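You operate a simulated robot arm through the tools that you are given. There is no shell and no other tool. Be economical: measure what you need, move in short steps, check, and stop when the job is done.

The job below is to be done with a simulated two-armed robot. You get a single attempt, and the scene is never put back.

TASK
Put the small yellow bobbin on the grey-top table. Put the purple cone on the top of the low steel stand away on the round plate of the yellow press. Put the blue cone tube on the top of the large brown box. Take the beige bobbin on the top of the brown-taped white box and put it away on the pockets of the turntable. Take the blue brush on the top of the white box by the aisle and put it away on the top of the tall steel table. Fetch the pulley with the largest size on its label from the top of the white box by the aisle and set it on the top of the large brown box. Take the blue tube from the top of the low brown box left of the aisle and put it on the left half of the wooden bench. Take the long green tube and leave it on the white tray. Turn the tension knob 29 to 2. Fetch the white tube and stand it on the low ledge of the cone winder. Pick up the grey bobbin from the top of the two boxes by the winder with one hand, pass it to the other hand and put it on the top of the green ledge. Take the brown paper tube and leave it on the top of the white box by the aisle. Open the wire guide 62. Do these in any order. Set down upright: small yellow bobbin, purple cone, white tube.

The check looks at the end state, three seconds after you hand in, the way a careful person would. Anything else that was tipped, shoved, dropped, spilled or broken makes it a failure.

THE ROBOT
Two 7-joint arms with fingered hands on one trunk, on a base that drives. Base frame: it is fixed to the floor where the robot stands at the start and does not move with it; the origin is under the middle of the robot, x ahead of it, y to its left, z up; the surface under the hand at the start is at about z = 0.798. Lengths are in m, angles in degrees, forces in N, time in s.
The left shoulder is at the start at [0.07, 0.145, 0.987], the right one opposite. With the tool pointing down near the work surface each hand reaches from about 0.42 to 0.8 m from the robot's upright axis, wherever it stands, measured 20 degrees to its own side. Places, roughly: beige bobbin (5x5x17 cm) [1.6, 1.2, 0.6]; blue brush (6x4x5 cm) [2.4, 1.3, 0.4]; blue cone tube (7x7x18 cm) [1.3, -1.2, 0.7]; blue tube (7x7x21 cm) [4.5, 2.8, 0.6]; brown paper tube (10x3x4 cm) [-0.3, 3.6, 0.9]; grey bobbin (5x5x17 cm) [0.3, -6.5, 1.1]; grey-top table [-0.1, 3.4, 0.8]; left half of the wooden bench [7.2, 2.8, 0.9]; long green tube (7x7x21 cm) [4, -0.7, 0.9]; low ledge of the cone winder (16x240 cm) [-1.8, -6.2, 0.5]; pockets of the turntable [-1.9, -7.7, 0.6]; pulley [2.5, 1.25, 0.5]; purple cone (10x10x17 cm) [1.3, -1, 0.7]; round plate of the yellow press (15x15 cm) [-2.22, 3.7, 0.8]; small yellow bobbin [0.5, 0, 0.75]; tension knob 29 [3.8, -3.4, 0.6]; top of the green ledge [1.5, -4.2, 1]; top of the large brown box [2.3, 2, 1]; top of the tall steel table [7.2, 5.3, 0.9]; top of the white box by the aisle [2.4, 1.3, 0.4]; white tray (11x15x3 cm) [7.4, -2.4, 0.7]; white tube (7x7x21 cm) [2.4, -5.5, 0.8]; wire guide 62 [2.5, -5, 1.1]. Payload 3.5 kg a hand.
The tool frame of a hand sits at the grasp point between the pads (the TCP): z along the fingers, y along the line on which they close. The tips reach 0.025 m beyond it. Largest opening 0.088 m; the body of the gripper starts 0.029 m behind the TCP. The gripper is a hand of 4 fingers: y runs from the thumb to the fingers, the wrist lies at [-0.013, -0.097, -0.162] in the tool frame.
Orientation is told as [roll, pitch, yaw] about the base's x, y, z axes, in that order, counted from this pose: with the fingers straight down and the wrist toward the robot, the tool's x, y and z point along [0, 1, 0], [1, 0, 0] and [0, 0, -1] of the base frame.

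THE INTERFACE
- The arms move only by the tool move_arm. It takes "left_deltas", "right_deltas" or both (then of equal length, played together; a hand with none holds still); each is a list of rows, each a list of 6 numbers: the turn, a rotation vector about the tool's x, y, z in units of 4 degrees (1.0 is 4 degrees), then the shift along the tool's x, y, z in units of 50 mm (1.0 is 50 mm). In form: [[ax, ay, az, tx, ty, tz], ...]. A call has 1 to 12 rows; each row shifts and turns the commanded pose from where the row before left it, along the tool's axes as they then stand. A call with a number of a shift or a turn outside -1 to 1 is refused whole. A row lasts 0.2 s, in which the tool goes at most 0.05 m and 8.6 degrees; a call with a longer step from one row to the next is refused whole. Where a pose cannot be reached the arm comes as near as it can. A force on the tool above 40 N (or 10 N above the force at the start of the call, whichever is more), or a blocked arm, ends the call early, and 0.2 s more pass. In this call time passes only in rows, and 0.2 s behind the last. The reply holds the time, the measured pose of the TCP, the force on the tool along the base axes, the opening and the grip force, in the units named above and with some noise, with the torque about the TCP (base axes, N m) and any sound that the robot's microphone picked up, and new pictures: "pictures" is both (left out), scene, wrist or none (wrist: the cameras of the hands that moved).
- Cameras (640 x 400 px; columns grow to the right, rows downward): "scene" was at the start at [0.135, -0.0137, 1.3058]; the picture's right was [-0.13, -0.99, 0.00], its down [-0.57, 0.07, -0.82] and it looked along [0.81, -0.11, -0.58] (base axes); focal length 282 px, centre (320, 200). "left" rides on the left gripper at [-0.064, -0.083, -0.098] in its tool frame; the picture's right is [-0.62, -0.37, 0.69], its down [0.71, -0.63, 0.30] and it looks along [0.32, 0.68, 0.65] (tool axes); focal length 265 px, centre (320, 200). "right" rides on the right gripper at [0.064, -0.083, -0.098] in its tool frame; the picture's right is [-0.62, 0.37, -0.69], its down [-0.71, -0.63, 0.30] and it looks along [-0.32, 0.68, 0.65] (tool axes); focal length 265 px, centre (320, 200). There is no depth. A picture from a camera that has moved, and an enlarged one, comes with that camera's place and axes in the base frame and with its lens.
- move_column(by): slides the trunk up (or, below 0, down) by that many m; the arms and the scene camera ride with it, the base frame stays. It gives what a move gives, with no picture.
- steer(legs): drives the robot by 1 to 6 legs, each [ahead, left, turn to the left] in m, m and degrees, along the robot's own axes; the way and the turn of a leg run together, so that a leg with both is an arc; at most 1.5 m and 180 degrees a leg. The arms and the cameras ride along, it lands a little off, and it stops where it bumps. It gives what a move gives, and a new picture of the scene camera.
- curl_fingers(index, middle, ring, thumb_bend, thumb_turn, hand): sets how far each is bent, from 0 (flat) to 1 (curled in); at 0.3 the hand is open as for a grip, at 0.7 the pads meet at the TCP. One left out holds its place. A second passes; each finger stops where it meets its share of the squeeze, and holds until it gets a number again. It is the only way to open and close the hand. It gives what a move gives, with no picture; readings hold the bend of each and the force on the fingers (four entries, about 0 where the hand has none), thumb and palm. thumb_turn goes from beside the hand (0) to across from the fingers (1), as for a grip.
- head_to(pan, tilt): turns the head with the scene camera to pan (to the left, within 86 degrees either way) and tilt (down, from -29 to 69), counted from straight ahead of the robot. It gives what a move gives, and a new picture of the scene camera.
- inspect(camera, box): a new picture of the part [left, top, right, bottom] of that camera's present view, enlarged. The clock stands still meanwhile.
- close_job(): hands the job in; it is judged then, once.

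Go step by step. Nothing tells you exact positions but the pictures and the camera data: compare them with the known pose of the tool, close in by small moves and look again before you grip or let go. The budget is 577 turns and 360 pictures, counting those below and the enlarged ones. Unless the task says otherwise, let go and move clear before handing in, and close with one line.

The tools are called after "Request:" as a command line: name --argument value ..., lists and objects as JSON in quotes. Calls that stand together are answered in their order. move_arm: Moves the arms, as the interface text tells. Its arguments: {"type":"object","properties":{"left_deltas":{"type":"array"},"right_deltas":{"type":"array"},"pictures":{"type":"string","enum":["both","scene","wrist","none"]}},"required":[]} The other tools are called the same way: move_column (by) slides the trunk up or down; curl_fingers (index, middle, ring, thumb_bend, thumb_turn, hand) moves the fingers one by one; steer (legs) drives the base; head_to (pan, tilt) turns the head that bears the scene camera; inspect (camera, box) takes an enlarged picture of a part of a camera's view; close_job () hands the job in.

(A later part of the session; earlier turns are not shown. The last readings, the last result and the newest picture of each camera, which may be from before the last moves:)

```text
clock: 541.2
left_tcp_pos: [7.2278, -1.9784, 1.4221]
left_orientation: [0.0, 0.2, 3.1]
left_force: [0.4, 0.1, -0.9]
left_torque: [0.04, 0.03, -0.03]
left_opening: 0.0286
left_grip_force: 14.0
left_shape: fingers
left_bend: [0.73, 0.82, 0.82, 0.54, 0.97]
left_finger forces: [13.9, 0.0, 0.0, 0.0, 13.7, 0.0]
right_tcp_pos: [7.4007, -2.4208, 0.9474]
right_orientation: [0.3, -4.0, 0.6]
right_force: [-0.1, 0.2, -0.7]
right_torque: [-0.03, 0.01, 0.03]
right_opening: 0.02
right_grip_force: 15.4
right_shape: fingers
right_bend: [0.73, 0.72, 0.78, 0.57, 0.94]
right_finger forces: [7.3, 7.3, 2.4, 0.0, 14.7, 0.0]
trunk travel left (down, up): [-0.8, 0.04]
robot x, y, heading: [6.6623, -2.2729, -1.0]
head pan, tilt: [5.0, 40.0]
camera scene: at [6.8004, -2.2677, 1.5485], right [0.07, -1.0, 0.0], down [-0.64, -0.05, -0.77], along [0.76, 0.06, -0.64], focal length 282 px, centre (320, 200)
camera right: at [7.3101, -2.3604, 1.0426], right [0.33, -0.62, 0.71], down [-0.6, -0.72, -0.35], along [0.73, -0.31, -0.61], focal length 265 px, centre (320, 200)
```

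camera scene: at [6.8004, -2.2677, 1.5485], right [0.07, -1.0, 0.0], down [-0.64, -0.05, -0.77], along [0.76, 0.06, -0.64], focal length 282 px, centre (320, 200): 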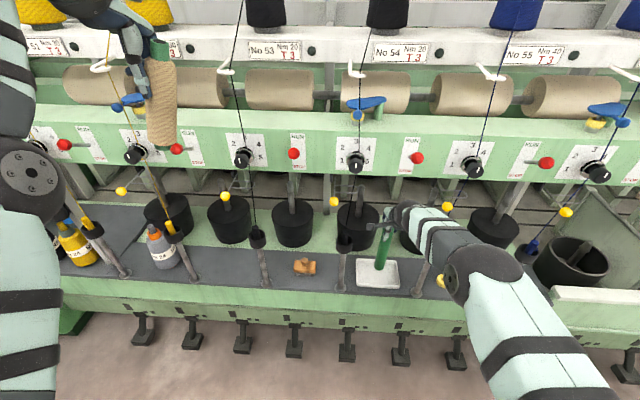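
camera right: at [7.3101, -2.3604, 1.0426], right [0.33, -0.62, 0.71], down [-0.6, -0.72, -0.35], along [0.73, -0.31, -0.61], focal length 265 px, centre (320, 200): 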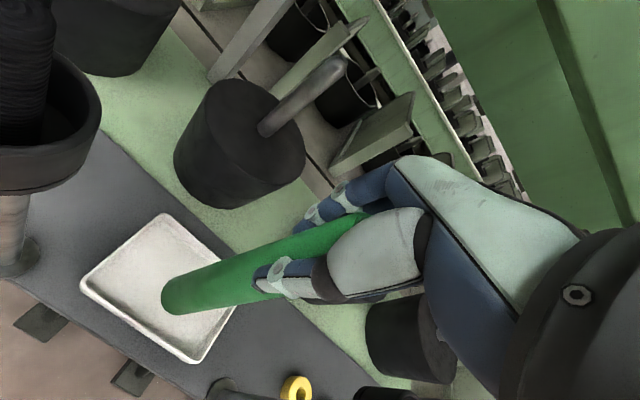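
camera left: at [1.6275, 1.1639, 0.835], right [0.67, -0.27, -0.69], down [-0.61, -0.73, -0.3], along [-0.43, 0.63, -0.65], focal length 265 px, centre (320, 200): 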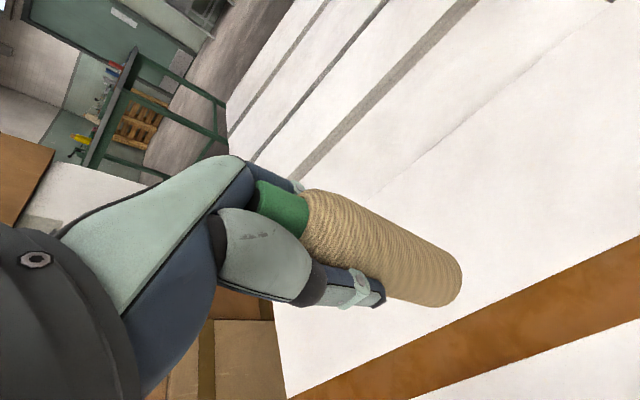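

The tube's base is above the tray. Lowering in small steps.

Request:
move_arm --right_deltas '[[0, 0, 0, 0.15, 0.2, 0.3], [0, 0, 0, 0, 0, 0.3], [0, 0, 0, 0, 0, 0.2], [0, 0, 0, 0, 0, 0]]' --pictures "wrist"

```text
clock: 542.2
left_tcp_pos: [7.2278, -1.9772, 1.4226]
left_orientation: [0.0, 0.1, 3.0]
left_force: [0.7, 0.0, -2.3]
left_torque: [-0.01, -0.03, -0.02]
left_opening: 0.0283
left_grip_force: 14.4
left_shape: fingers
left_bend: [0.73, 0.82, 0.82, 0.54, 0.97]
left_finger forces: [13.7, 0.1, 0.0, 0.0, 13.7, 0.0]
right_tcp_pos: [7.4065, -2.4139, 0.9104]
right_orientation: [0.3, -4.0, 0.7]
right_force: [-0.9, -0.9, 0.0]
right_torque: [0.0, -0.01, -0.03]
right_opening: 0.0197
right_grip_force: 15.5
right_shape: fingers
right_bend: [0.73, 0.72, 0.78, 0.57, 0.94]
right_finger forces: [7.4, 7.2, 2.3, 0.0, 14.2, 0.0]
right hand out of reach, approached as far as the arm can: row 2, 3
trunk travel left (down, up): [-0.8, 0.04]
robot x, y, heading: [6.6665, -2.2708, -1.1]
head pan, tilt: [5.0, 40.0]
camera right: at [7.3154, -2.3519, 1.005], right [0.33, -0.62, 0.71], down [-0.6, -0.72, -0.35], along [0.73, -0.31, -0.61], focal length 265 px, centre (320, 200)
```

right: 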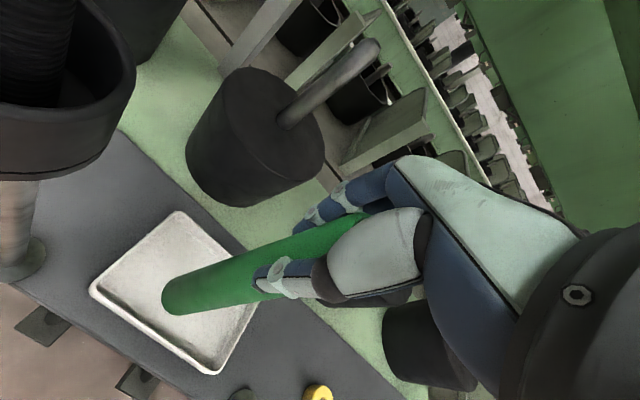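

Arm at its limit; I'll use the trunk in 1 cm steps.

Request:
move_column --by -0.01

Request:
move_column --by -0.008

```text
clock: 542.8
left_tcp_pos: [7.2289, -1.9777, 1.4125]
left_orientation: [0.0, 0.3, 3.1]
left_force: [-0.1, -0.3, -0.6]
left_torque: [-0.01, 0.0, 0.01]
left_opening: 0.0285
left_grip_force: 12.9
left_shape: fingers
left_bend: [0.73, 0.82, 0.82, 0.54, 0.97]
left_finger forces: [13.8, 0.0, 0.0, 0.0, 13.7, 0.0]
right_tcp_pos: [7.4061, -2.4137, 0.9015]
right_orientation: [0.3, -4.0, 0.7]
right_force: [-0.9, 0.2, 0.5]
right_torque: [-0.02, -0.01, 0.03]
right_opening: 0.0198
right_grip_force: 15.7
right_shape: fingers
right_bend: [0.73, 0.72, 0.78, 0.57, 0.94]
right_finger forces: [7.3, 7.1, 2.3, 0.0, 14.2, 0.0]
trunk travel left (down, up): [-0.79, 0.05]
robot x, y, heading: [6.6636, -2.2708, -0.9]
head pan, tilt: [5.0, 40.0]
```

```text
clock: 543.4
left_tcp_pos: [7.2279, -1.9775, 1.4049]
left_orientation: [0.0, 0.2, 3.0]
left_force: [0.5, 0.3, -2.0]
left_torque: [0.0, -0.04, 0.03]
left_opening: 0.0285
left_grip_force: 14.0
left_shape: fingers
left_bend: [0.73, 0.82, 0.82, 0.54, 0.97]
left_finger forces: [13.8, 0.1, 0.1, 0.1, 13.6, 0.0]
right_tcp_pos: [7.406, -2.4138, 0.8938]
right_orientation: [0.4, -4.0, 0.6]
right_force: [-0.4, 0.4, -0.1]
right_torque: [-0.01, 0.0, 0.03]
right_opening: 0.0198
right_grip_force: 15.5
right_shape: fingers
right_bend: [0.73, 0.72, 0.78, 0.57, 0.94]
right_finger forces: [7.2, 7.2, 2.2, 0.0, 14.2, 0.0]
trunk travel left (down, up): [-0.782, 0.058]
robot x, y, heading: [6.6643, -2.2682, -0.9]
head pan, tilt: [5.0, 40.0]
```

Request:
move_column --by -0.008

Request:
inspect --camera "right" --box '[80, 180, 320, 380]'

```text
clock: 543.9
left_tcp_pos: [7.2279, -1.9778, 1.3963]
left_orientation: [0.1, 0.2, 3.1]
left_force: [-0.1, 0.4, -1.6]
left_torque: [0.01, 0.0, -0.02]
left_opening: 0.0287
left_grip_force: 13.7
left_shape: fingers
left_bend: [0.73, 0.82, 0.82, 0.54, 0.97]
left_finger forces: [13.8, 0.0, 0.1, 0.0, 13.7, 0.1]
right_tcp_pos: [7.4051, -2.4143, 0.8844]
right_orientation: [0.5, -4.0, 0.6]
right_force: [0.2, -1.0, -0.1]
right_torque: [-0.02, 0.02, 0.03]
right_opening: 0.0196
right_grip_force: 15.2
right_shape: fingers
right_bend: [0.73, 0.72, 0.78, 0.57, 0.94]
right_finger forces: [7.3, 7.2, 2.3, 0.0, 14.2, 0.0]
trunk travel left (down, up): [-0.774, 0.066]
robot x, y, heading: [6.6623, -2.268, -0.9]
head pan, tilt: [5.0, 40.0]
```

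```text
2.00 times, centred on (200, 280) of right
camera zoom: at [7.3156, -2.3522, 0.979], right [0.33, -0.62, 0.71], down [-0.6, -0.72, -0.35], along [0.73, -0.31, -0.61], focal length 531 px, centre (560, 40)
```

zoom: 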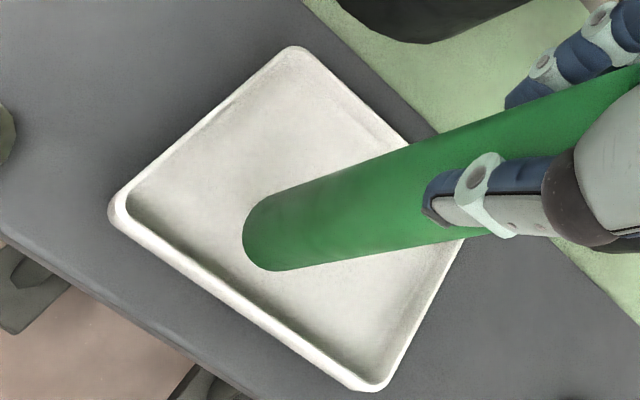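

Request:
move_column --by -0.01

Request:
move_column --by -0.008

```text
clock: 544.5
left_tcp_pos: [7.2292, -1.9777, 1.3865]
left_orientation: [0.0, 0.2, 3.1]
left_force: [-0.2, -0.1, -1.6]
left_torque: [0.02, -0.02, -0.03]
left_opening: 0.0288
left_grip_force: 14.0
left_shape: fingers
left_bend: [0.73, 0.82, 0.82, 0.54, 0.97]
left_finger forces: [13.8, 0.0, 0.1, 0.0, 13.7, 0.0]
right_tcp_pos: [7.4061, -2.4139, 0.8751]
right_orientation: [0.4, -4.0, 0.6]
right_force: [0.1, -0.2, -0.6]
right_torque: [-0.06, 0.0, -0.02]
right_opening: 0.0197
right_grip_force: 15.2
right_shape: fingers
right_bend: [0.73, 0.72, 0.78, 0.57, 0.94]
right_finger forces: [7.3, 7.3, 2.3, 0.0, 14.2, 0.1]
trunk travel left (down, up): [-0.764, 0.076]
robot x, y, heading: [6.6688, -2.2716, -1.0]
head pan, tilt: [5.0, 40.0]
```

```text
clock: 545.1
left_tcp_pos: [7.228, -1.9786, 1.3791]
left_orientation: [-0.1, 0.2, 3.1]
left_force: [0.4, 0.0, -0.4]
left_torque: [0.0, -0.01, -0.04]
left_opening: 0.0289
left_grip_force: 14.0
left_shape: fingers
left_bend: [0.73, 0.82, 0.82, 0.54, 0.97]
left_finger forces: [13.8, 0.0, 0.0, 0.1, 13.7, 0.0]
right_tcp_pos: [7.4054, -2.4147, 0.8674]
right_orientation: [0.4, -4.0, 0.6]
right_force: [0.9, 0.3, -0.5]
right_torque: [0.0, -0.05, 0.01]
right_opening: 0.02
right_grip_force: 15.4
right_shape: fingers
right_bend: [0.73, 0.72, 0.78, 0.57, 0.94]
right_finger forces: [7.2, 7.2, 2.3, 0.0, 14.2, 0.0]
trunk travel left (down, up): [-0.756, 0.084]
robot x, y, heading: [6.668, -2.2709, -0.8]
head pan, tilt: [5.0, 40.0]
```

The tray is lower than I assumed (rim ≈0.675) and its centre is nearer (7.433, −2.433). I'll raise 2.5 cm, creep forward 3 cm, then lower again.

Request:
move_column --by 0.025

Request:
steer --legs '[[0.035, -0.017, 0]]'

Request:
move_column --by -0.025

Request:
inspect --camera "right" --box '[80, 180, 320, 380]'

```text
clock: 545.8
left_tcp_pos: [7.2275, -1.9788, 1.4055]
left_orientation: [0.1, 0.1, 3.0]
left_force: [0.1, -0.5, -1.4]
left_torque: [0.03, 0.0, -0.02]
left_opening: 0.0287
left_grip_force: 13.9
left_shape: fingers
left_bend: [0.73, 0.82, 0.82, 0.54, 0.97]
left_finger forces: [13.8, 0.0, 0.0, 0.0, 13.6, 0.0]
right_tcp_pos: [7.4048, -2.4152, 0.8937]
right_orientation: [0.4, -4.0, 0.6]
right_force: [-0.4, -0.1, -1.2]
right_torque: [0.02, -0.04, 0.02]
right_opening: 0.0196
right_grip_force: 15.9
right_shape: fingers
right_bend: [0.73, 0.72, 0.78, 0.57, 0.94]
right_finger forces: [7.3, 7.2, 2.2, 0.0, 14.2, 0.1]
trunk travel left (down, up): [-0.781, 0.059]
robot x, y, heading: [6.6671, -2.265, -1.0]
head pan, tilt: [5.0, 40.0]
```

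```text
clock: 546.7
left_tcp_pos: [7.255, -1.9914, 1.407]
left_orientation: [-0.1, -0.3, 3.2]
left_force: [-0.4, 0.8, -0.6]
left_torque: [-0.02, 0.0, 0.0]
left_opening: 0.0287
left_grip_force: 13.9
left_shape: fingers
left_bend: [0.73, 0.82, 0.82, 0.54, 0.97]
left_finger forces: [13.7, 0.0, 0.1, 0.0, 13.6, 0.0]
right_tcp_pos: [7.436, -2.4288, 0.8978]
right_orientation: [0.1, -4.3, 0.8]
right_force: [0.2, 0.0, 0.3]
right_torque: [0.05, -0.01, -0.04]
right_opening: 0.0195
right_grip_force: 15.8
right_shape: fingers
right_bend: [0.73, 0.72, 0.78, 0.57, 0.94]
right_finger forces: [7.3, 7.2, 2.3, 0.0, 14.2, 0.1]
trunk travel left (down, up): [-0.781, 0.059]
robot x, y, heading: [6.6977, -2.2898, -0.7]
head pan, tilt: [5.0, 40.0]
camera scene: at [6.8262, -2.2813, 1.5304], right [0.07, -1.0, 0.0], down [-0.64, -0.05, -0.77], along [0.77, 0.05, -0.64], focal length 282 px, centre (320, 200)
```

scene: 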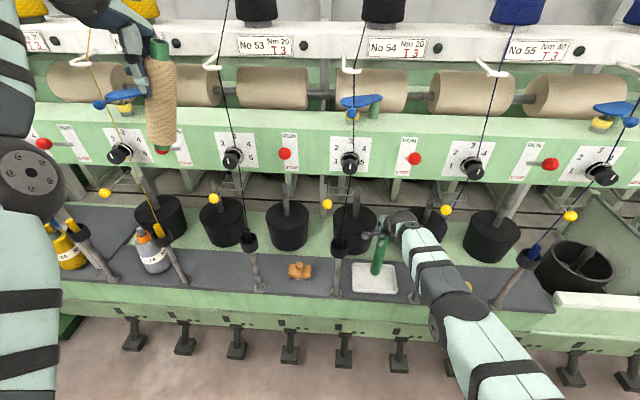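

```text
clock: 547.4
left_tcp_pos: [7.2607, -1.9945, 1.3802]
left_orientation: [-0.1, 0.0, 3.1]
left_force: [0.5, 0.1, -1.3]
left_torque: [0.0, -0.05, -0.01]
left_opening: 0.0285
left_grip_force: 13.7
left_shape: fingers
left_bend: [0.73, 0.82, 0.82, 0.54, 0.97]
left_finger forces: [13.8, 0.1, 0.0, 0.1, 13.6, 0.0]
right_tcp_pos: [7.4403, -2.4312, 0.8676]
right_orientation: [0.4, -4.0, 0.7]
right_force: [-0.7, 0.3, -1.2]
right_torque: [0.02, -0.04, -0.01]
right_opening: 0.0197
right_grip_force: 15.4
right_shape: fingers
right_bend: [0.73, 0.72, 0.78, 0.57, 0.94]
right_finger forces: [7.4, 7.2, 2.3, 0.0, 14.2, 0.0]
trunk travel left (down, up): [-0.756, 0.084]
robot x, y, heading: [6.6964, -2.2896, -1.0]
head pan, tilt: [5.0, 40.0]
```

```text
2.00 times, centred on (200, 280) of right
camera zoom: at [7.3496, -2.3689, 0.9615], right [0.33, -0.62, 0.71], down [-0.6, -0.72, -0.35], along [0.73, -0.31, -0.61], focal length 531 px, centre (560, 40)
```

zoom: 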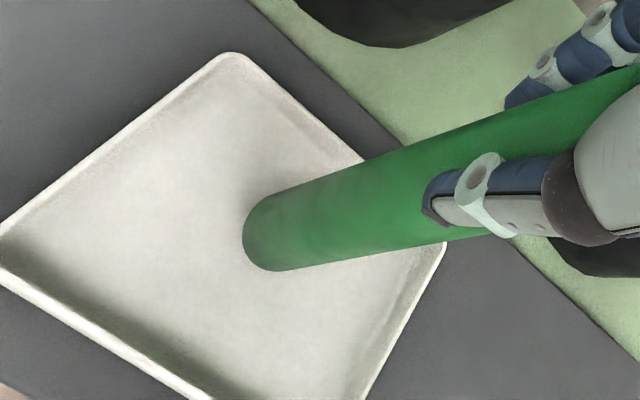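

Well inside the tray now. Lowering on.

Request:
move_column --by -0.008

Request:
move_column --by -0.006

Request:
move_column --by -0.005

```text
clock: 548.0
left_tcp_pos: [7.2597, -1.9943, 1.3726]
left_orientation: [0.0, 0.0, 3.2]
left_force: [0.4, -0.1, -0.8]
left_torque: [0.03, 0.02, 0.01]
left_opening: 0.0287
left_grip_force: 14.0
left_shape: fingers
left_bend: [0.73, 0.82, 0.82, 0.54, 0.97]
left_finger forces: [13.8, 0.1, 0.1, 0.0, 13.6, 0.0]
right_tcp_pos: [7.4405, -2.4305, 0.8625]
right_orientation: [0.4, -4.4, 0.6]
right_force: [0.0, 0.9, 6.8]
right_torque: [0.0, 0.03, 0.0]
right_opening: 0.0197
right_grip_force: 17.0
right_shape: fingers
right_bend: [0.73, 0.72, 0.78, 0.57, 0.94]
right_finger forces: [7.5, 8.4, 2.0, 0.1, 15.4, 0.0]
trunk travel left (down, up): [-0.748, 0.092]
robot x, y, heading: [6.6991, -2.2926, -1.1]
head pan, tilt: [5.0, 40.0]
```

```text
clock: 548.5
left_tcp_pos: [7.2572, -1.9925, 1.3689]
left_orientation: [-0.1, -0.2, 3.3]
left_force: [0.2, -1.0, -1.4]
left_torque: [0.0, -0.01, -0.03]
left_opening: 0.0288
left_grip_force: 14.0
left_shape: fingers
left_bend: [0.73, 0.82, 0.82, 0.54, 0.97]
left_finger forces: [13.8, 0.0, 0.0, 0.1, 13.5, 0.1]
right_tcp_pos: [7.4408, -2.4288, 0.8617]
right_orientation: [0.3, -4.8, 0.8]
right_force: [1.7, 1.5, 20.8]
right_torque: [0.07, 0.13, -0.01]
right_opening: 0.0194
right_grip_force: 17.9
right_shape: fingers
right_bend: [0.73, 0.72, 0.78, 0.57, 0.94]
right_finger forces: [8.7, 9.7, 1.8, 0.1, 16.5, 0.1]
trunk travel left (down, up): [-0.742, 0.098]
robot x, y, heading: [6.703, -2.2912, -0.7]
head pan, tilt: [5.0, 40.0]
```

```text
clock: 549.0
left_tcp_pos: [7.2578, -1.9932, 1.3636]
left_orientation: [0.0, -0.2, 3.2]
left_force: [-0.3, -0.5, -1.8]
left_torque: [0.02, -0.02, -0.02]
left_opening: 0.0289
left_grip_force: 13.8
left_shape: fingers
left_bend: [0.73, 0.82, 0.82, 0.54, 0.97]
left_finger forces: [13.8, 0.0, 0.0, 0.0, 13.6, 0.0]
right_tcp_pos: [7.4389, -2.4294, 0.8556]
right_orientation: [0.4, -4.5, 0.7]
right_force: [2.8, 2.6, 22.3]
right_torque: [0.05, -0.03, 0.03]
right_opening: 0.0182
right_grip_force: 19.1
right_shape: fingers
right_bend: [0.73, 0.73, 0.78, 0.59, 0.93]
right_finger forces: [8.6, 10.7, 2.7, 0.0, 16.6, 0.0]
trunk travel left (down, up): [-0.737, 0.103]
robot x, y, heading: [6.7028, -2.288, -1.1]
head pan, tilt: [5.0, 40.0]
```

Seated on the tray floor. I'll ease the pressure, then open stepwise.

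Request:
move_column --by 0.006

Request:
curl_fingers --hand "right" --index 0.6 --middle 0.6 --ring 0.6 --thumb_bend 0.5

Request:
inspect --camera "right" --box '[0, 0, 640, 400]'

```text
clock: 549.6
left_tcp_pos: [7.2587, -1.9947, 1.3673]
left_orientation: [0.0, -0.1, 3.2]
left_force: [0.0, 0.1, -1.0]
left_torque: [0.0, -0.03, 0.02]
left_opening: 0.0288
left_grip_force: 13.8
left_shape: fingers
left_bend: [0.73, 0.82, 0.82, 0.54, 0.97]
left_finger forces: [13.7, 0.0, 0.0, 0.1, 13.8, 0.0]
right_tcp_pos: [7.438, -2.4314, 0.8555]
right_orientation: [0.3, -4.1, 0.7]
right_force: [3.1, 0.9, 12.2]
right_torque: [0.09, -0.28, 0.04]
right_opening: 0.0184
right_grip_force: 19.5
right_shape: fingers
right_bend: [0.73, 0.73, 0.78, 0.59, 0.93]
right_finger forces: [9.6, 10.2, 3.0, 0.0, 15.9, 0.1]
trunk travel left (down, up): [-0.743, 0.097]
robot x, y, heading: [6.7047, -2.291, -0.7]
head pan, tilt: [5.0, 40.0]
```

```text
clock: 550.6
left_tcp_pos: [7.2616, -1.9957, 1.3667]
left_orientation: [0.0, 0.1, 3.0]
left_force: [-0.1, 0.9, 0.1]
left_torque: [0.01, 0.0, 0.05]
left_opening: 0.0289
left_grip_force: 13.3
left_shape: fingers
left_bend: [0.73, 0.82, 0.82, 0.54, 0.97]
left_finger forces: [13.8, 0.1, 0.0, 0.0, 13.6, 0.0]
right_tcp_pos: [7.4392, -2.4323, 0.8541]
right_orientation: [0.5, -4.0, 0.6]
right_force: [-0.9, -0.4, 0.0]
right_torque: [0.0, 0.0, -0.03]
right_opening: 0.0302
right_grip_force: 0.0
right_shape: fingers
right_bend: [0.6, 0.6, 0.6, 0.5, 0.97]
right_finger forces: [0.0, 0.1, 0.0, 0.1, 0.1, 0.0]
trunk travel left (down, up): [-0.743, 0.097]
robot x, y, heading: [6.7041, -2.2905, -0.9]
head pan, tilt: [5.0, 40.0]
```

```text
1.00 times, centred on (320, 200) of right (not enlarged: the box is as wide or as high as the picture)
camera zoom: at [7.3497, -2.3692, 0.9482], right [0.33, -0.62, 0.71], down [-0.6, -0.72, -0.35], along [0.73, -0.31, -0.61], focal length 265 px, centre (320, 200)
```

zoom: 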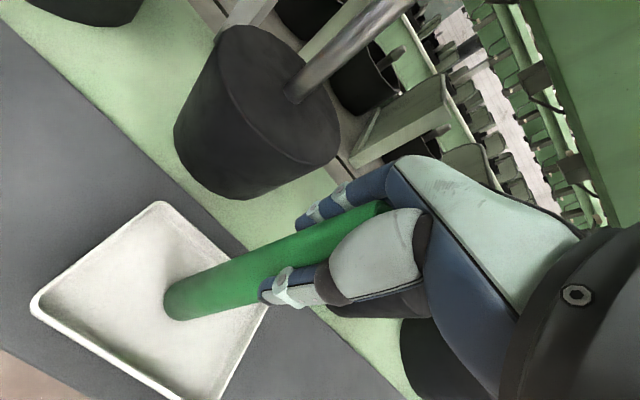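

The tube stands free. I'll open fully, rise straight up with the trunk, then back off.

Request:
curl_fingers --hand "right" --index 0.3 --middle 0.3 --ring 0.3 --thumb_bend 0.3

Request:
move_column --by 0.085

Request:
steer --legs '[[-0.4, 0, 0]]'

```text
clock: 551.6
left_tcp_pos: [7.2618, -1.9937, 1.3676]
left_orientation: [0.0, 0.1, 3.2]
left_force: [-0.2, -0.3, -1.5]
left_torque: [0.0, 0.01, 0.0]
left_opening: 0.0287
left_grip_force: 13.3
left_shape: fingers
left_bend: [0.73, 0.82, 0.82, 0.54, 0.97]
left_finger forces: [13.7, 0.0, 0.0, 0.1, 13.6, 0.1]
right_tcp_pos: [7.4396, -2.4312, 0.8547]
right_orientation: [0.4, -3.9, 0.7]
right_force: [0.1, -0.5, 0.8]
right_torque: [0.01, 0.02, 0.0]
right_opening: 0.0845
right_grip_force: 0.0
right_shape: fingers
right_bend: [0.3, 0.3, 0.3, 0.3, 0.97]
right_finger forces: [0.0, 0.1, 0.0, 0.1, 0.1, 0.0]
trunk travel left (down, up): [-0.743, 0.097]
robot x, y, heading: [6.7004, -2.2884, -0.7]
head pan, tilt: [5.0, 40.0]
```

```text
clock: 552.8
left_tcp_pos: [7.2615, -1.9935, 1.4519]
left_orientation: [0.0, 0.1, 3.1]
left_force: [0.9, -0.6, -0.3]
left_torque: [0.03, 0.02, -0.01]
left_opening: 0.0285
left_grip_force: 13.9
left_shape: fingers
left_bend: [0.73, 0.82, 0.82, 0.54, 0.97]
left_finger forces: [13.8, 0.1, 0.1, 0.1, 13.6, 0.1]
right_tcp_pos: [7.4397, -2.4308, 0.9411]
right_orientation: [0.3, -4.0, 0.7]
right_force: [0.3, 0.1, -0.3]
right_torque: [0.02, -0.02, -0.01]
right_opening: 0.0843
right_grip_force: 0.0
right_shape: fingers
right_bend: [0.3, 0.3, 0.3, 0.3, 0.97]
right_finger forces: [0.0, 0.0, 0.1, 0.0, 0.0, 0.0]
trunk travel left (down, up): [-0.828, 0.012]
robot x, y, heading: [6.702, -2.2884, -0.8]
head pan, tilt: [5.0, 40.0]
```

```text
clock: 555.3
left_tcp_pos: [6.8642, -1.9894, 1.4516]
left_orientation: [0.1, 0.2, 3.0]
left_force: [-0.4, 0.6, -1.6]
left_torque: [0.03, 0.03, 0.01]
left_opening: 0.0288
left_grip_force: 14.1
left_shape: fingers
left_bend: [0.73, 0.82, 0.82, 0.54, 0.97]
left_finger forces: [13.8, 0.0, 0.0, 0.0, 13.6, 0.0]
right_tcp_pos: [7.0414, -2.4275, 0.9393]
right_orientation: [0.4, -3.9, 0.7]
right_force: [0.8, -0.1, 0.6]
right_torque: [-0.04, -0.02, -0.01]
right_opening: 0.0845
right_grip_force: 0.1
right_shape: fingers
right_bend: [0.3, 0.3, 0.3, 0.3, 0.97]
right_finger forces: [0.1, 0.0, 0.0, 0.0, 0.1, 0.1]
trunk travel left (down, up): [-0.828, 0.012]
robot x, y, heading: [6.303, -2.2821, -0.8]
head pan, tilt: [5.0, 40.0]
camera scene: at [6.4364, -2.2791, 1.5764], right [0.07, -1.0, 0.0], down [-0.64, -0.04, -0.76], along [0.76, 0.05, -0.64], focal length 282 px, centre (320, 200)
```

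scene: 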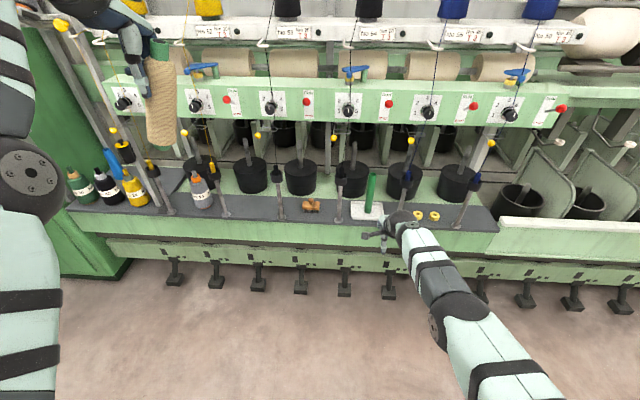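

The green tube stands in the tray. Next is tension knob 29 on the other side of the spinning machine, so I'll drive back round.

Request:
steer --legs '[[-1.0, 0, 0], [0, 0, 90.8], [1.5, 0, 0], [1.5, 0, 0], [0.8, 0, 0], [0, 0, 90]]'

Request:
steer --legs '[[1.5, 0, 0], [0.9, 0, 0], [0, 0, 90], [1.5, 0, 0], [1.0, 0, 0]]'

```text
clock: 586.2
left_tcp_pos: [4.8688, 1.3205, 1.4513]
left_orientation: [0.0, 0.0, -179.0]
left_force: [-0.3, 0.3, -0.9]
left_torque: [-0.03, 0.02, 0.0]
left_opening: 0.0286
left_grip_force: 14.3
left_shape: fingers
left_bend: [0.73, 0.82, 0.82, 0.54, 0.97]
left_finger forces: [14.1, 0.0, 0.1, 0.0, 13.8, 0.0]
right_tcp_pos: [4.7073, 1.7641, 0.9395]
right_orientation: [0.4, -4.0, 178.4]
right_force: [-0.2, -0.2, 0.7]
right_torque: [0.02, 0.02, 0.01]
right_opening: 0.0844
right_grip_force: 0.1
right_shape: fingers
right_bend: [0.3, 0.3, 0.3, 0.3, 0.97]
right_finger forces: [0.1, 0.1, 0.0, 0.1, 0.0, 0.1]
trunk travel left (down, up): [-0.828, 0.012]
robot x, y, heading: [5.4362, 1.5922, 176.9]
head pan, tilt: [5.0, 40.0]
camera scene: at [5.302, 1.5894, 1.5766], right [-0.03, 1.0, 0.0], down [0.64, 0.02, -0.77], along [-0.77, -0.03, -0.64], focal length 282 px, centre (320, 200)
```

scene: 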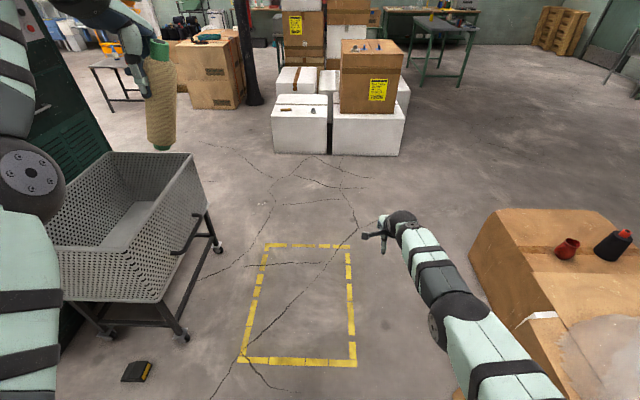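

```text
clock: 596.5
left_tcp_pos: [2.7861, 1.4614, 1.4549]
left_orientation: [-0.1, -0.3, 179.7]
left_force: [0.5, 0.2, -1.2]
left_torque: [0.0, 0.01, 0.02]
left_opening: 0.0286
left_grip_force: 13.8
left_shape: fingers
left_bend: [0.73, 0.82, 0.82, 0.54, 0.97]
left_finger forces: [14.0, 0.1, 0.0, 0.0, 13.7, 0.0]
right_tcp_pos: [2.6367, 1.9077, 0.9392]
right_orientation: [0.2, -3.0, 177.3]
right_force: [18.3, 1.2, 4.9]
right_torque: [0.06, 0.53, -0.31]
right_opening: 0.0837
right_grip_force: 9.5
right_shape: fingers
right_bend: [0.31, 0.37, 0.31, 0.3, 0.97]
right_finger forces: [0.7, 16.0, 1.4, 0.0, 0.1, 0.1]
trunk travel left (down, up): [-0.828, 0.012]
robot x, y, heading: [3.3602, 1.7233, 175.8]
head pan, tilt: [5.0, 40.0]
stopped in leg 2: the force on the tool passed its limit at 77 N (the readings are from after the stop); the commanded pose is now the measured one
camera scene: at [3.2259, 1.7208, 1.5774], right [-0.01, 1.0, 0.0], down [0.64, 0.01, -0.77], along [-0.77, -0.01, -0.64], focal length 282 px, centre (320, 200)
```

scene: 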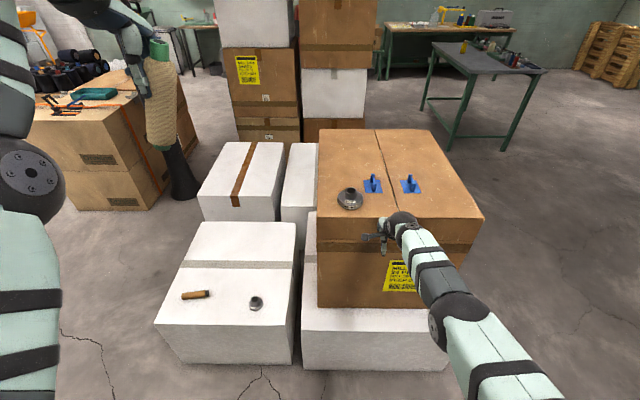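

My right hand ran into the side of the large brown box; its edge is still at x≈2.57 and the pulley is undisturbed. I'll back off, raise the hand, and take the turn further east.

Request:
steer --legs '[[-0.25, 0, 0]]'

Request:
move_arm --right_deltas '[[0.9, 0, 0, 0, -0.5, -0.8], [0, 0, 0, 0, -0.5, -0.8], [0, 0, 0, 0, -0.5, -0.8], [0, 0, 0, 0, -0.5, -0.8], [0, 0, 0, 0, -0.5, -0.8]]' --pictures "none"

```text
clock: 598.3
left_tcp_pos: [3.0247, 1.4438, 1.4495]
left_orientation: [-0.1, 0.3, 179.8]
left_force: [-0.3, -1.0, -1.9]
left_torque: [-0.03, 0.01, 0.03]
left_opening: 0.0286
left_grip_force: 14.3
left_shape: fingers
left_bend: [0.73, 0.82, 0.82, 0.54, 0.97]
left_finger forces: [14.1, 0.1, 0.0, 0.1, 13.6, 0.0]
right_tcp_pos: [2.8776, 1.8877, 0.9337]
right_orientation: [0.3, -2.9, 177.3]
right_force: [0.1, 0.2, -0.1]
right_torque: [-0.03, 0.0, 0.03]
right_opening: 0.0843
right_grip_force: 0.1
right_shape: fingers
right_bend: [0.3, 0.3, 0.3, 0.3, 0.97]
right_finger forces: [0.1, 0.1, 0.1, 0.0, 0.1, 0.0]
trunk travel left (down, up): [-0.828, 0.012]
robot x, y, heading: [3.6029, 1.701, 175.7]
head pan, tilt: [5.0, 40.0]
camera scene: at [3.464, 1.7033, 1.5763], right [-0.01, 1.0, 0.0], down [0.64, 0.01, -0.76], along [-0.76, -0.01, -0.64], focal length 282 px, centre (320, 200)
```

scene: 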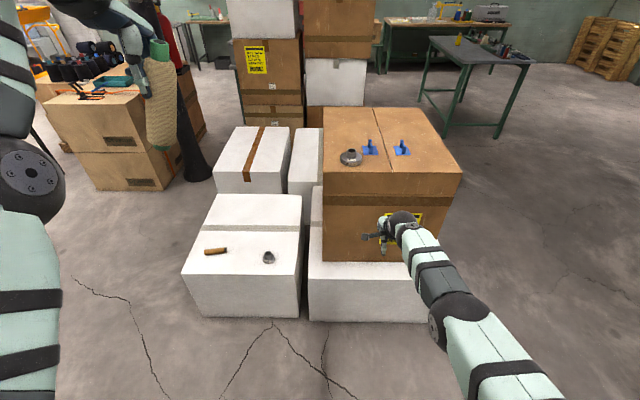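

```text
clock: 599.5
left_tcp_pos: [3.0311, 1.4418, 1.4515]
left_orientation: [-0.1, 0.1, 179.8]
left_force: [-0.3, 1.5, -0.8]
left_torque: [-0.03, 0.01, 0.01]
left_opening: 0.0288
left_grip_force: 14.0
left_shape: fingers
left_bend: [0.73, 0.82, 0.82, 0.54, 0.97]
left_finger forces: [13.8, 0.0, 0.0, 0.0, 13.7, 0.1]
right_tcp_pos: [3.0088, 1.8823, 1.1357]
right_orientation: [0.2, 0.5, 177.5]
right_force: [0.2, 0.2, -0.5]
right_torque: [0.01, -0.01, -0.02]
right_opening: 0.0846
right_grip_force: 0.1
right_shape: fingers
right_bend: [0.3, 0.3, 0.3, 0.3, 0.98]
right_finger forces: [0.0, 0.0, 0.0, 0.1, 0.1, 0.0]
right hand out of reach, approached as far as the arm can: row 1
trunk travel left (down, up): [-0.828, 0.012]
robot x, y, heading: [3.607, 1.7006, 175.9]
head pan, tilt: [5.0, 40.0]
```

Everything on the boxes is intact. Now turn south and go down the lane at x≈3.05.

Request:
steer --legs '[[0, 0, 94.1], [0, -0.58, 0], [1.5, 0, 0], [1.3, 0, 0]]'

Request:
head_to --pan 35 --tilt 25

```text
clock: 620.1
left_tcp_pos: [3.3821, -1.6749, 1.4514]
left_orientation: [0.0, 0.1, -84.7]
left_force: [0.9, 0.6, 0.0]
left_torque: [0.02, 0.01, 0.01]
left_opening: 0.0289
left_grip_force: 14.3
left_shape: fingers
left_bend: [0.73, 0.82, 0.82, 0.54, 0.97]
left_finger forces: [14.1, 0.0, 0.0, 0.0, 13.8, 0.0]
right_tcp_pos: [2.9435, -1.739, 1.135]
right_orientation: [0.3, 0.6, -87.1]
right_force: [0.3, -0.1, 0.1]
right_torque: [0.01, -0.02, 0.03]
right_opening: 0.0844
right_grip_force: 0.0
right_shape: fingers
right_bend: [0.3, 0.3, 0.3, 0.3, 0.98]
right_finger forces: [0.0, 0.0, 0.0, 0.1, 0.0, 0.0]
trunk travel left (down, up): [-0.828, 0.012]
robot x, y, heading: [3.0705, -1.1273, -88.8]
head pan, tilt: [5.0, 40.0]
camera scene: at [3.0754, -1.2629, 1.5767], right [-0.99, -0.11, 0.0], down [-0.07, 0.64, -0.77], along [0.08, -0.76, -0.64], focal length 282 px, centre (320, 200)
```

scene: 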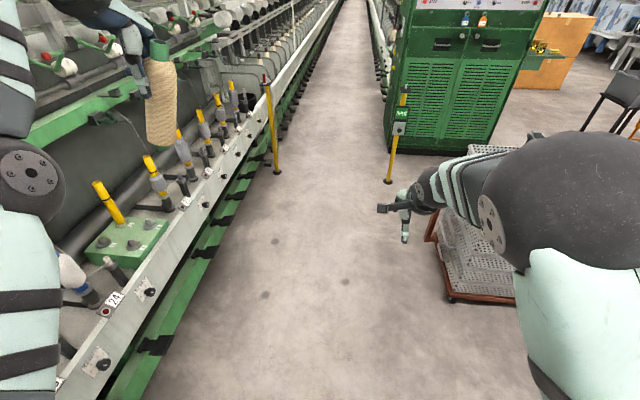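

```text
clock: 621.0
left_tcp_pos: [3.3812, -1.6756, 1.4517]
left_orientation: [0.0, 0.2, -84.7]
left_force: [-0.3, -1.0, -1.4]
left_torque: [-0.03, -0.01, -0.01]
left_opening: 0.0288
left_grip_force: 14.0
left_shape: fingers
left_bend: [0.73, 0.82, 0.82, 0.54, 0.97]
left_finger forces: [14.0, 0.1, 0.0, 0.0, 13.9, 0.0]
right_tcp_pos: [2.9437, -1.7396, 1.1343]
right_orientation: [0.3, 0.6, -87.0]
right_force: [0.0, 0.5, -0.1]
right_torque: [0.0, -0.03, 0.01]
right_opening: 0.0847
right_grip_force: 0.0
right_shape: fingers
right_bend: [0.3, 0.3, 0.3, 0.3, 0.98]
right_finger forces: [0.0, 0.1, 0.1, 0.0, 0.0, 0.1]
trunk travel left (down, up): [-0.828, 0.012]
robot x, y, heading: [3.0705, -1.1248, -88.7]
head pan, tilt: [35.0, 25.0]
camera scene: at [3.1205, -1.2537, 1.5999], right [-0.81, -0.59, 0.0], down [-0.25, 0.34, -0.91], along [0.54, -0.73, -0.42], focal length 282 px, centre (320, 200)
```

scene: 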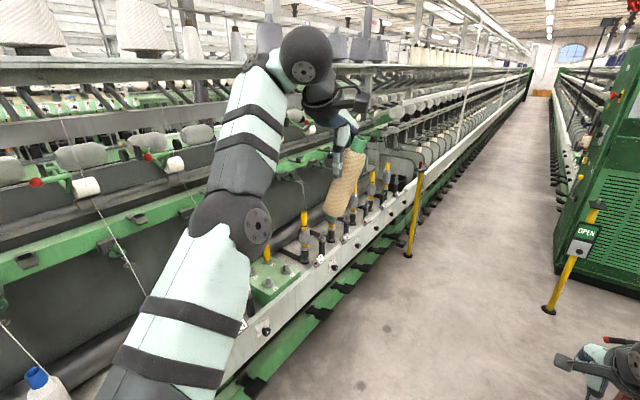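

The aisle continues past a gate of two yellow posts at y≈−3.5. Knob 29 is on the left machine's front rail just before it. I'll drive to y≈−2.75 and look.

Request:
steer --legs '[[1.45, 0, 0]]'

Request:
head_to --pan 50 --tilt 40

```text
clock: 628.2
left_tcp_pos: [3.4257, -3.111, 1.4512]
left_orientation: [-0.1, 0.1, -84.2]
left_force: [-0.2, 0.9, -1.7]
left_torque: [-0.03, -0.01, 0.03]
left_opening: 0.0287
left_grip_force: 13.4
left_shape: fingers
left_bend: [0.73, 0.82, 0.82, 0.54, 0.97]
left_finger forces: [14.0, 0.1, 0.0, 0.0, 13.9, 0.0]
right_tcp_pos: [2.9886, -3.1781, 1.1343]
right_orientation: [0.3, 0.6, -86.6]
right_force: [-0.3, -1.4, -0.7]
right_torque: [-0.02, 0.0, 0.01]
right_opening: 0.085
right_grip_force: 0.1
right_shape: fingers
right_bend: [0.3, 0.3, 0.3, 0.3, 0.98]
right_finger forces: [0.0, 0.0, 0.1, 0.0, 0.0, 0.1]
trunk travel left (down, up): [-0.828, 0.012]
robot x, y, heading: [3.109, -2.5647, -88.1]
head pan, tilt: [35.0, 25.0]
camera scene: at [3.1611, -2.6912, 1.6], right [-0.8, -0.6, 0.0], down [-0.25, 0.34, -0.91], along [0.54, -0.73, -0.42], focal length 282 px, centre (320, 200)
```

scene: 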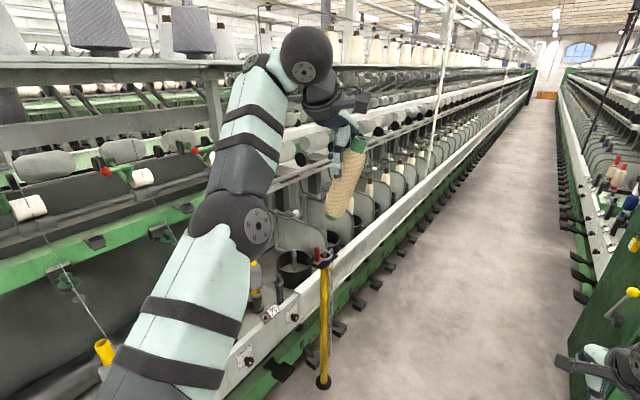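

```text
clock: 629.0
left_tcp_pos: [3.4248, -3.1117, 1.4506]
left_orientation: [0.0, 0.1, -84.2]
left_force: [0.3, -0.1, -1.2]
left_torque: [-0.02, -0.03, 0.01]
left_opening: 0.0287
left_grip_force: 14.5
left_shape: fingers
left_bend: [0.73, 0.82, 0.82, 0.54, 0.97]
left_finger forces: [13.9, 0.0, 0.1, 0.1, 13.7, 0.1]
right_tcp_pos: [2.9904, -3.18, 1.1346]
right_orientation: [0.3, 0.6, -86.7]
right_force: [0.6, 1.3, -0.2]
right_torque: [0.02, -0.02, 0.04]
right_opening: 0.0846
right_grip_force: 0.1
right_shape: fingers
right_bend: [0.3, 0.3, 0.3, 0.3, 0.98]
right_finger forces: [0.0, 0.0, 0.0, 0.0, 0.0, 0.0]
trunk travel left (down, up): [-0.828, 0.012]
robot x, y, heading: [3.1075, -2.5699, -88.2]
head pan, tilt: [50.0, 40.0]
camera scene: at [3.1727, -2.671, 1.5767], right [-0.62, -0.79, 0.0], down [-0.5, 0.4, -0.77], along [0.6, -0.47, -0.64], focal length 282 px, centre (320, 200)
```

scene: 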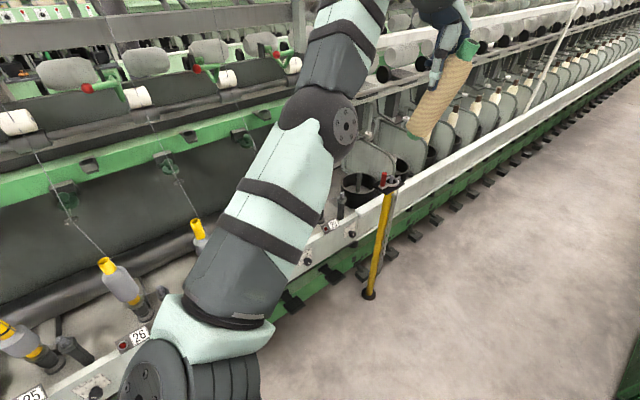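

Request:
inspect --camera "scene" --box '[270, 200, 398, 300]'

```text
4.00 times, centred on (334, 250) of scene
camera zoom: at [3.1727, -2.671, 1.5767], right [-0.62, -0.79, 0.0], down [-0.5, 0.4, -0.77], along [0.6, -0.47, -0.64], focal length 1128 px, centre (264, 0)
```

zoom: 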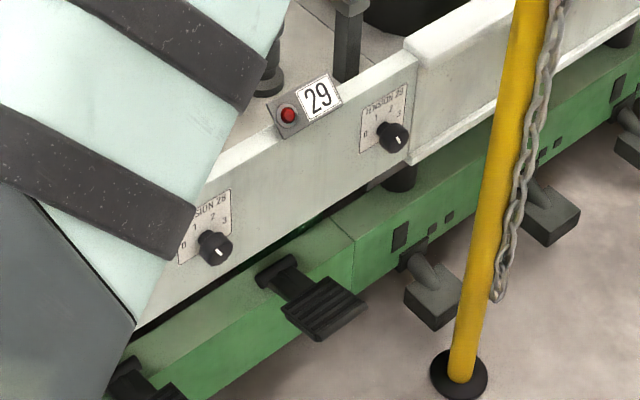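

Request:
inspect --camera "scene" --box '[354, 218, 378, 242]'

Request:
inspect --camera "scene" --box '[310, 240, 334, 270]'

```text
16.00 times, centred on (366, 230) of scene
camera zoom: at [3.1727, -2.671, 1.5767], right [-0.62, -0.79, 0.0], down [-0.5, 0.4, -0.77], along [0.6, -0.47, -0.64], focal length 4512 px, centre (-416, -280)
```

zoom: 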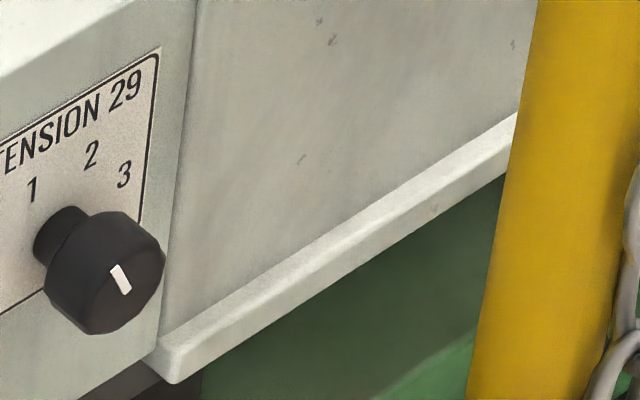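

```text
13.33 times, centred on (322, 255) of scene
camera zoom: at [3.1727, -2.671, 1.5767], right [-0.62, -0.79, 0.0], down [-0.5, 0.4, -0.77], along [0.6, -0.47, -0.64], focal length 3760 px, centre (293, -533)
```

zoom: 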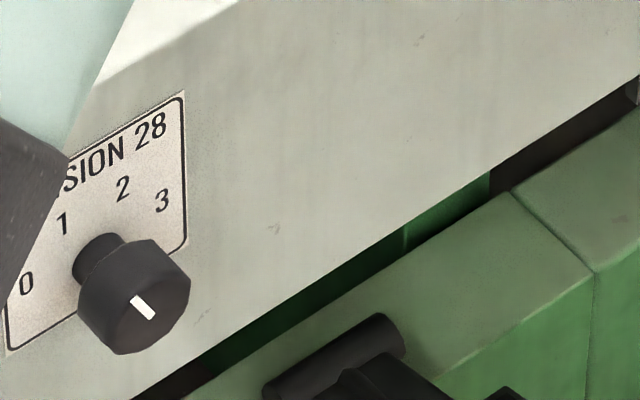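

Knob 29 is at about (3.77, −3.356, 0.594) with its scale 0-1-2-3 on an arc (2 is ≈27° right of top). I'll position in front of it, facing east, and get a closer look.

Request:
steer --legs '[[0, -0.17, 0], [0, 0, 88.2], [0, -0.62, 0]]'

Request:
head_to --pan -10 --tilt 48

Request:
move_column --by -0.3

```text
clock: 637.2
left_tcp_pos: [3.492, -2.873, 1.4517]
left_orientation: [0.0, 0.1, 4.3]
left_force: [-1.1, 1.2, -1.9]
left_torque: [-0.02, -0.02, -0.01]
left_opening: 0.0288
left_grip_force: 14.2
left_shape: fingers
left_bend: [0.73, 0.82, 0.82, 0.54, 0.97]
left_finger forces: [14.2, 0.0, 0.0, 0.0, 13.8, 0.0]
right_tcp_pos: [3.5477, -3.3117, 1.1346]
right_orientation: [0.2, 0.6, 1.9]
right_force: [-0.3, -0.5, -0.3]
right_torque: [-0.01, 0.0, -0.01]
right_opening: 0.0848
right_grip_force: 0.0
right_shape: fingers
right_bend: [0.3, 0.3, 0.3, 0.3, 0.98]
right_finger forces: [0.1, 0.1, 0.1, 0.1, 0.0, 0.1]
trunk travel left (down, up): [-0.828, 0.012]
robot x, y, heading: [2.9392, -3.1787, 0.2]
head pan, tilt: [50.0, 40.0]
camera scene: at [3.0388, -3.114, 1.5766], right [0.77, -0.64, 0.0], down [-0.41, -0.5, -0.77], along [0.49, 0.59, -0.64], focal length 282 px, centre (320, 200)
```

scene: 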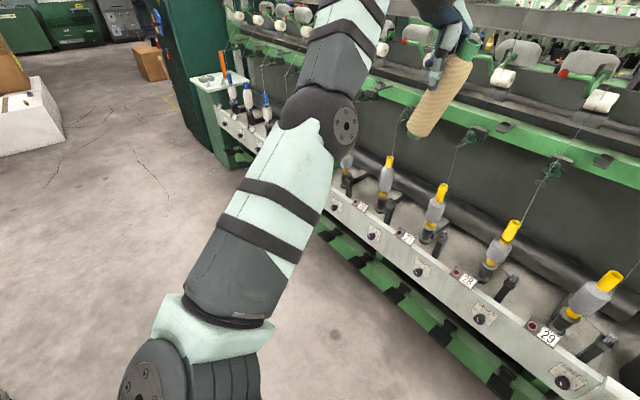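

```text
clock: 638.5
left_tcp_pos: [3.4921, -2.875, 1.4508]
left_orientation: [0.0, 0.0, 4.3]
left_force: [0.0, -0.7, -1.3]
left_torque: [0.0, -0.03, -0.02]
left_opening: 0.0287
left_grip_force: 13.9
left_shape: fingers
left_bend: [0.73, 0.82, 0.82, 0.54, 0.97]
left_finger forces: [14.3, 0.0, 0.0, 0.0, 13.8, 0.0]
right_tcp_pos: [3.5466, -3.3127, 1.1335]
right_orientation: [0.3, 0.6, 1.9]
right_force: [-0.2, 0.5, 0.7]
right_torque: [0.0, 0.02, 0.0]
right_opening: 0.0848
right_grip_force: 0.1
right_shape: fingers
right_bend: [0.3, 0.3, 0.3, 0.3, 0.98]
right_finger forces: [0.0, 0.0, 0.0, 0.1, 0.1, 0.1]
trunk travel left (down, up): [-0.828, 0.012]
robot x, y, heading: [2.9362, -3.1779, 0.4]
head pan, tilt: [-10.0, 48.0]
camera scene: at [3.0622, -3.1943, 1.5652], right [-0.17, -0.99, 0.0], down [-0.73, 0.12, -0.67], along [0.66, -0.11, -0.74], focal length 282 px, centre (320, 200)
```

scene: 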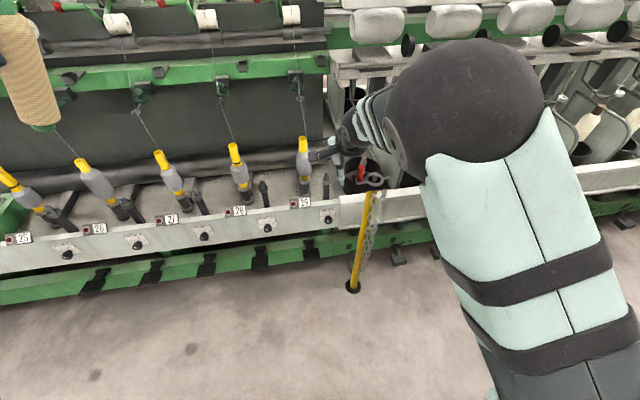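

```text
clock: 641.5
left_tcp_pos: [3.4908, -2.8747, 1.1517]
left_orientation: [-0.1, 0.1, 4.3]
left_force: [-0.7, 0.5, -1.1]
left_torque: [0.04, -0.01, -0.02]
left_opening: 0.0288
left_grip_force: 14.3
left_shape: fingers
left_bend: [0.73, 0.82, 0.82, 0.54, 0.97]
left_finger forces: [14.2, 0.0, 0.0, 0.0, 13.7, 0.0]
right_tcp_pos: [3.5472, -3.3128, 0.8344]
right_orientation: [0.3, 0.7, 1.9]
right_force: [0.1, -0.5, 0.2]
right_torque: [-0.02, -0.01, -0.02]
right_opening: 0.0847
right_grip_force: 0.0
right_shape: fingers
right_bend: [0.3, 0.3, 0.3, 0.3, 0.98]
right_finger forces: [0.1, 0.0, 0.0, 0.0, 0.1, 0.1]
trunk travel left (down, up): [-0.528, 0.312]
robot x, y, heading: [2.9358, -3.1795, 0.3]
head pan, tilt: [-10.0, 48.0]
```

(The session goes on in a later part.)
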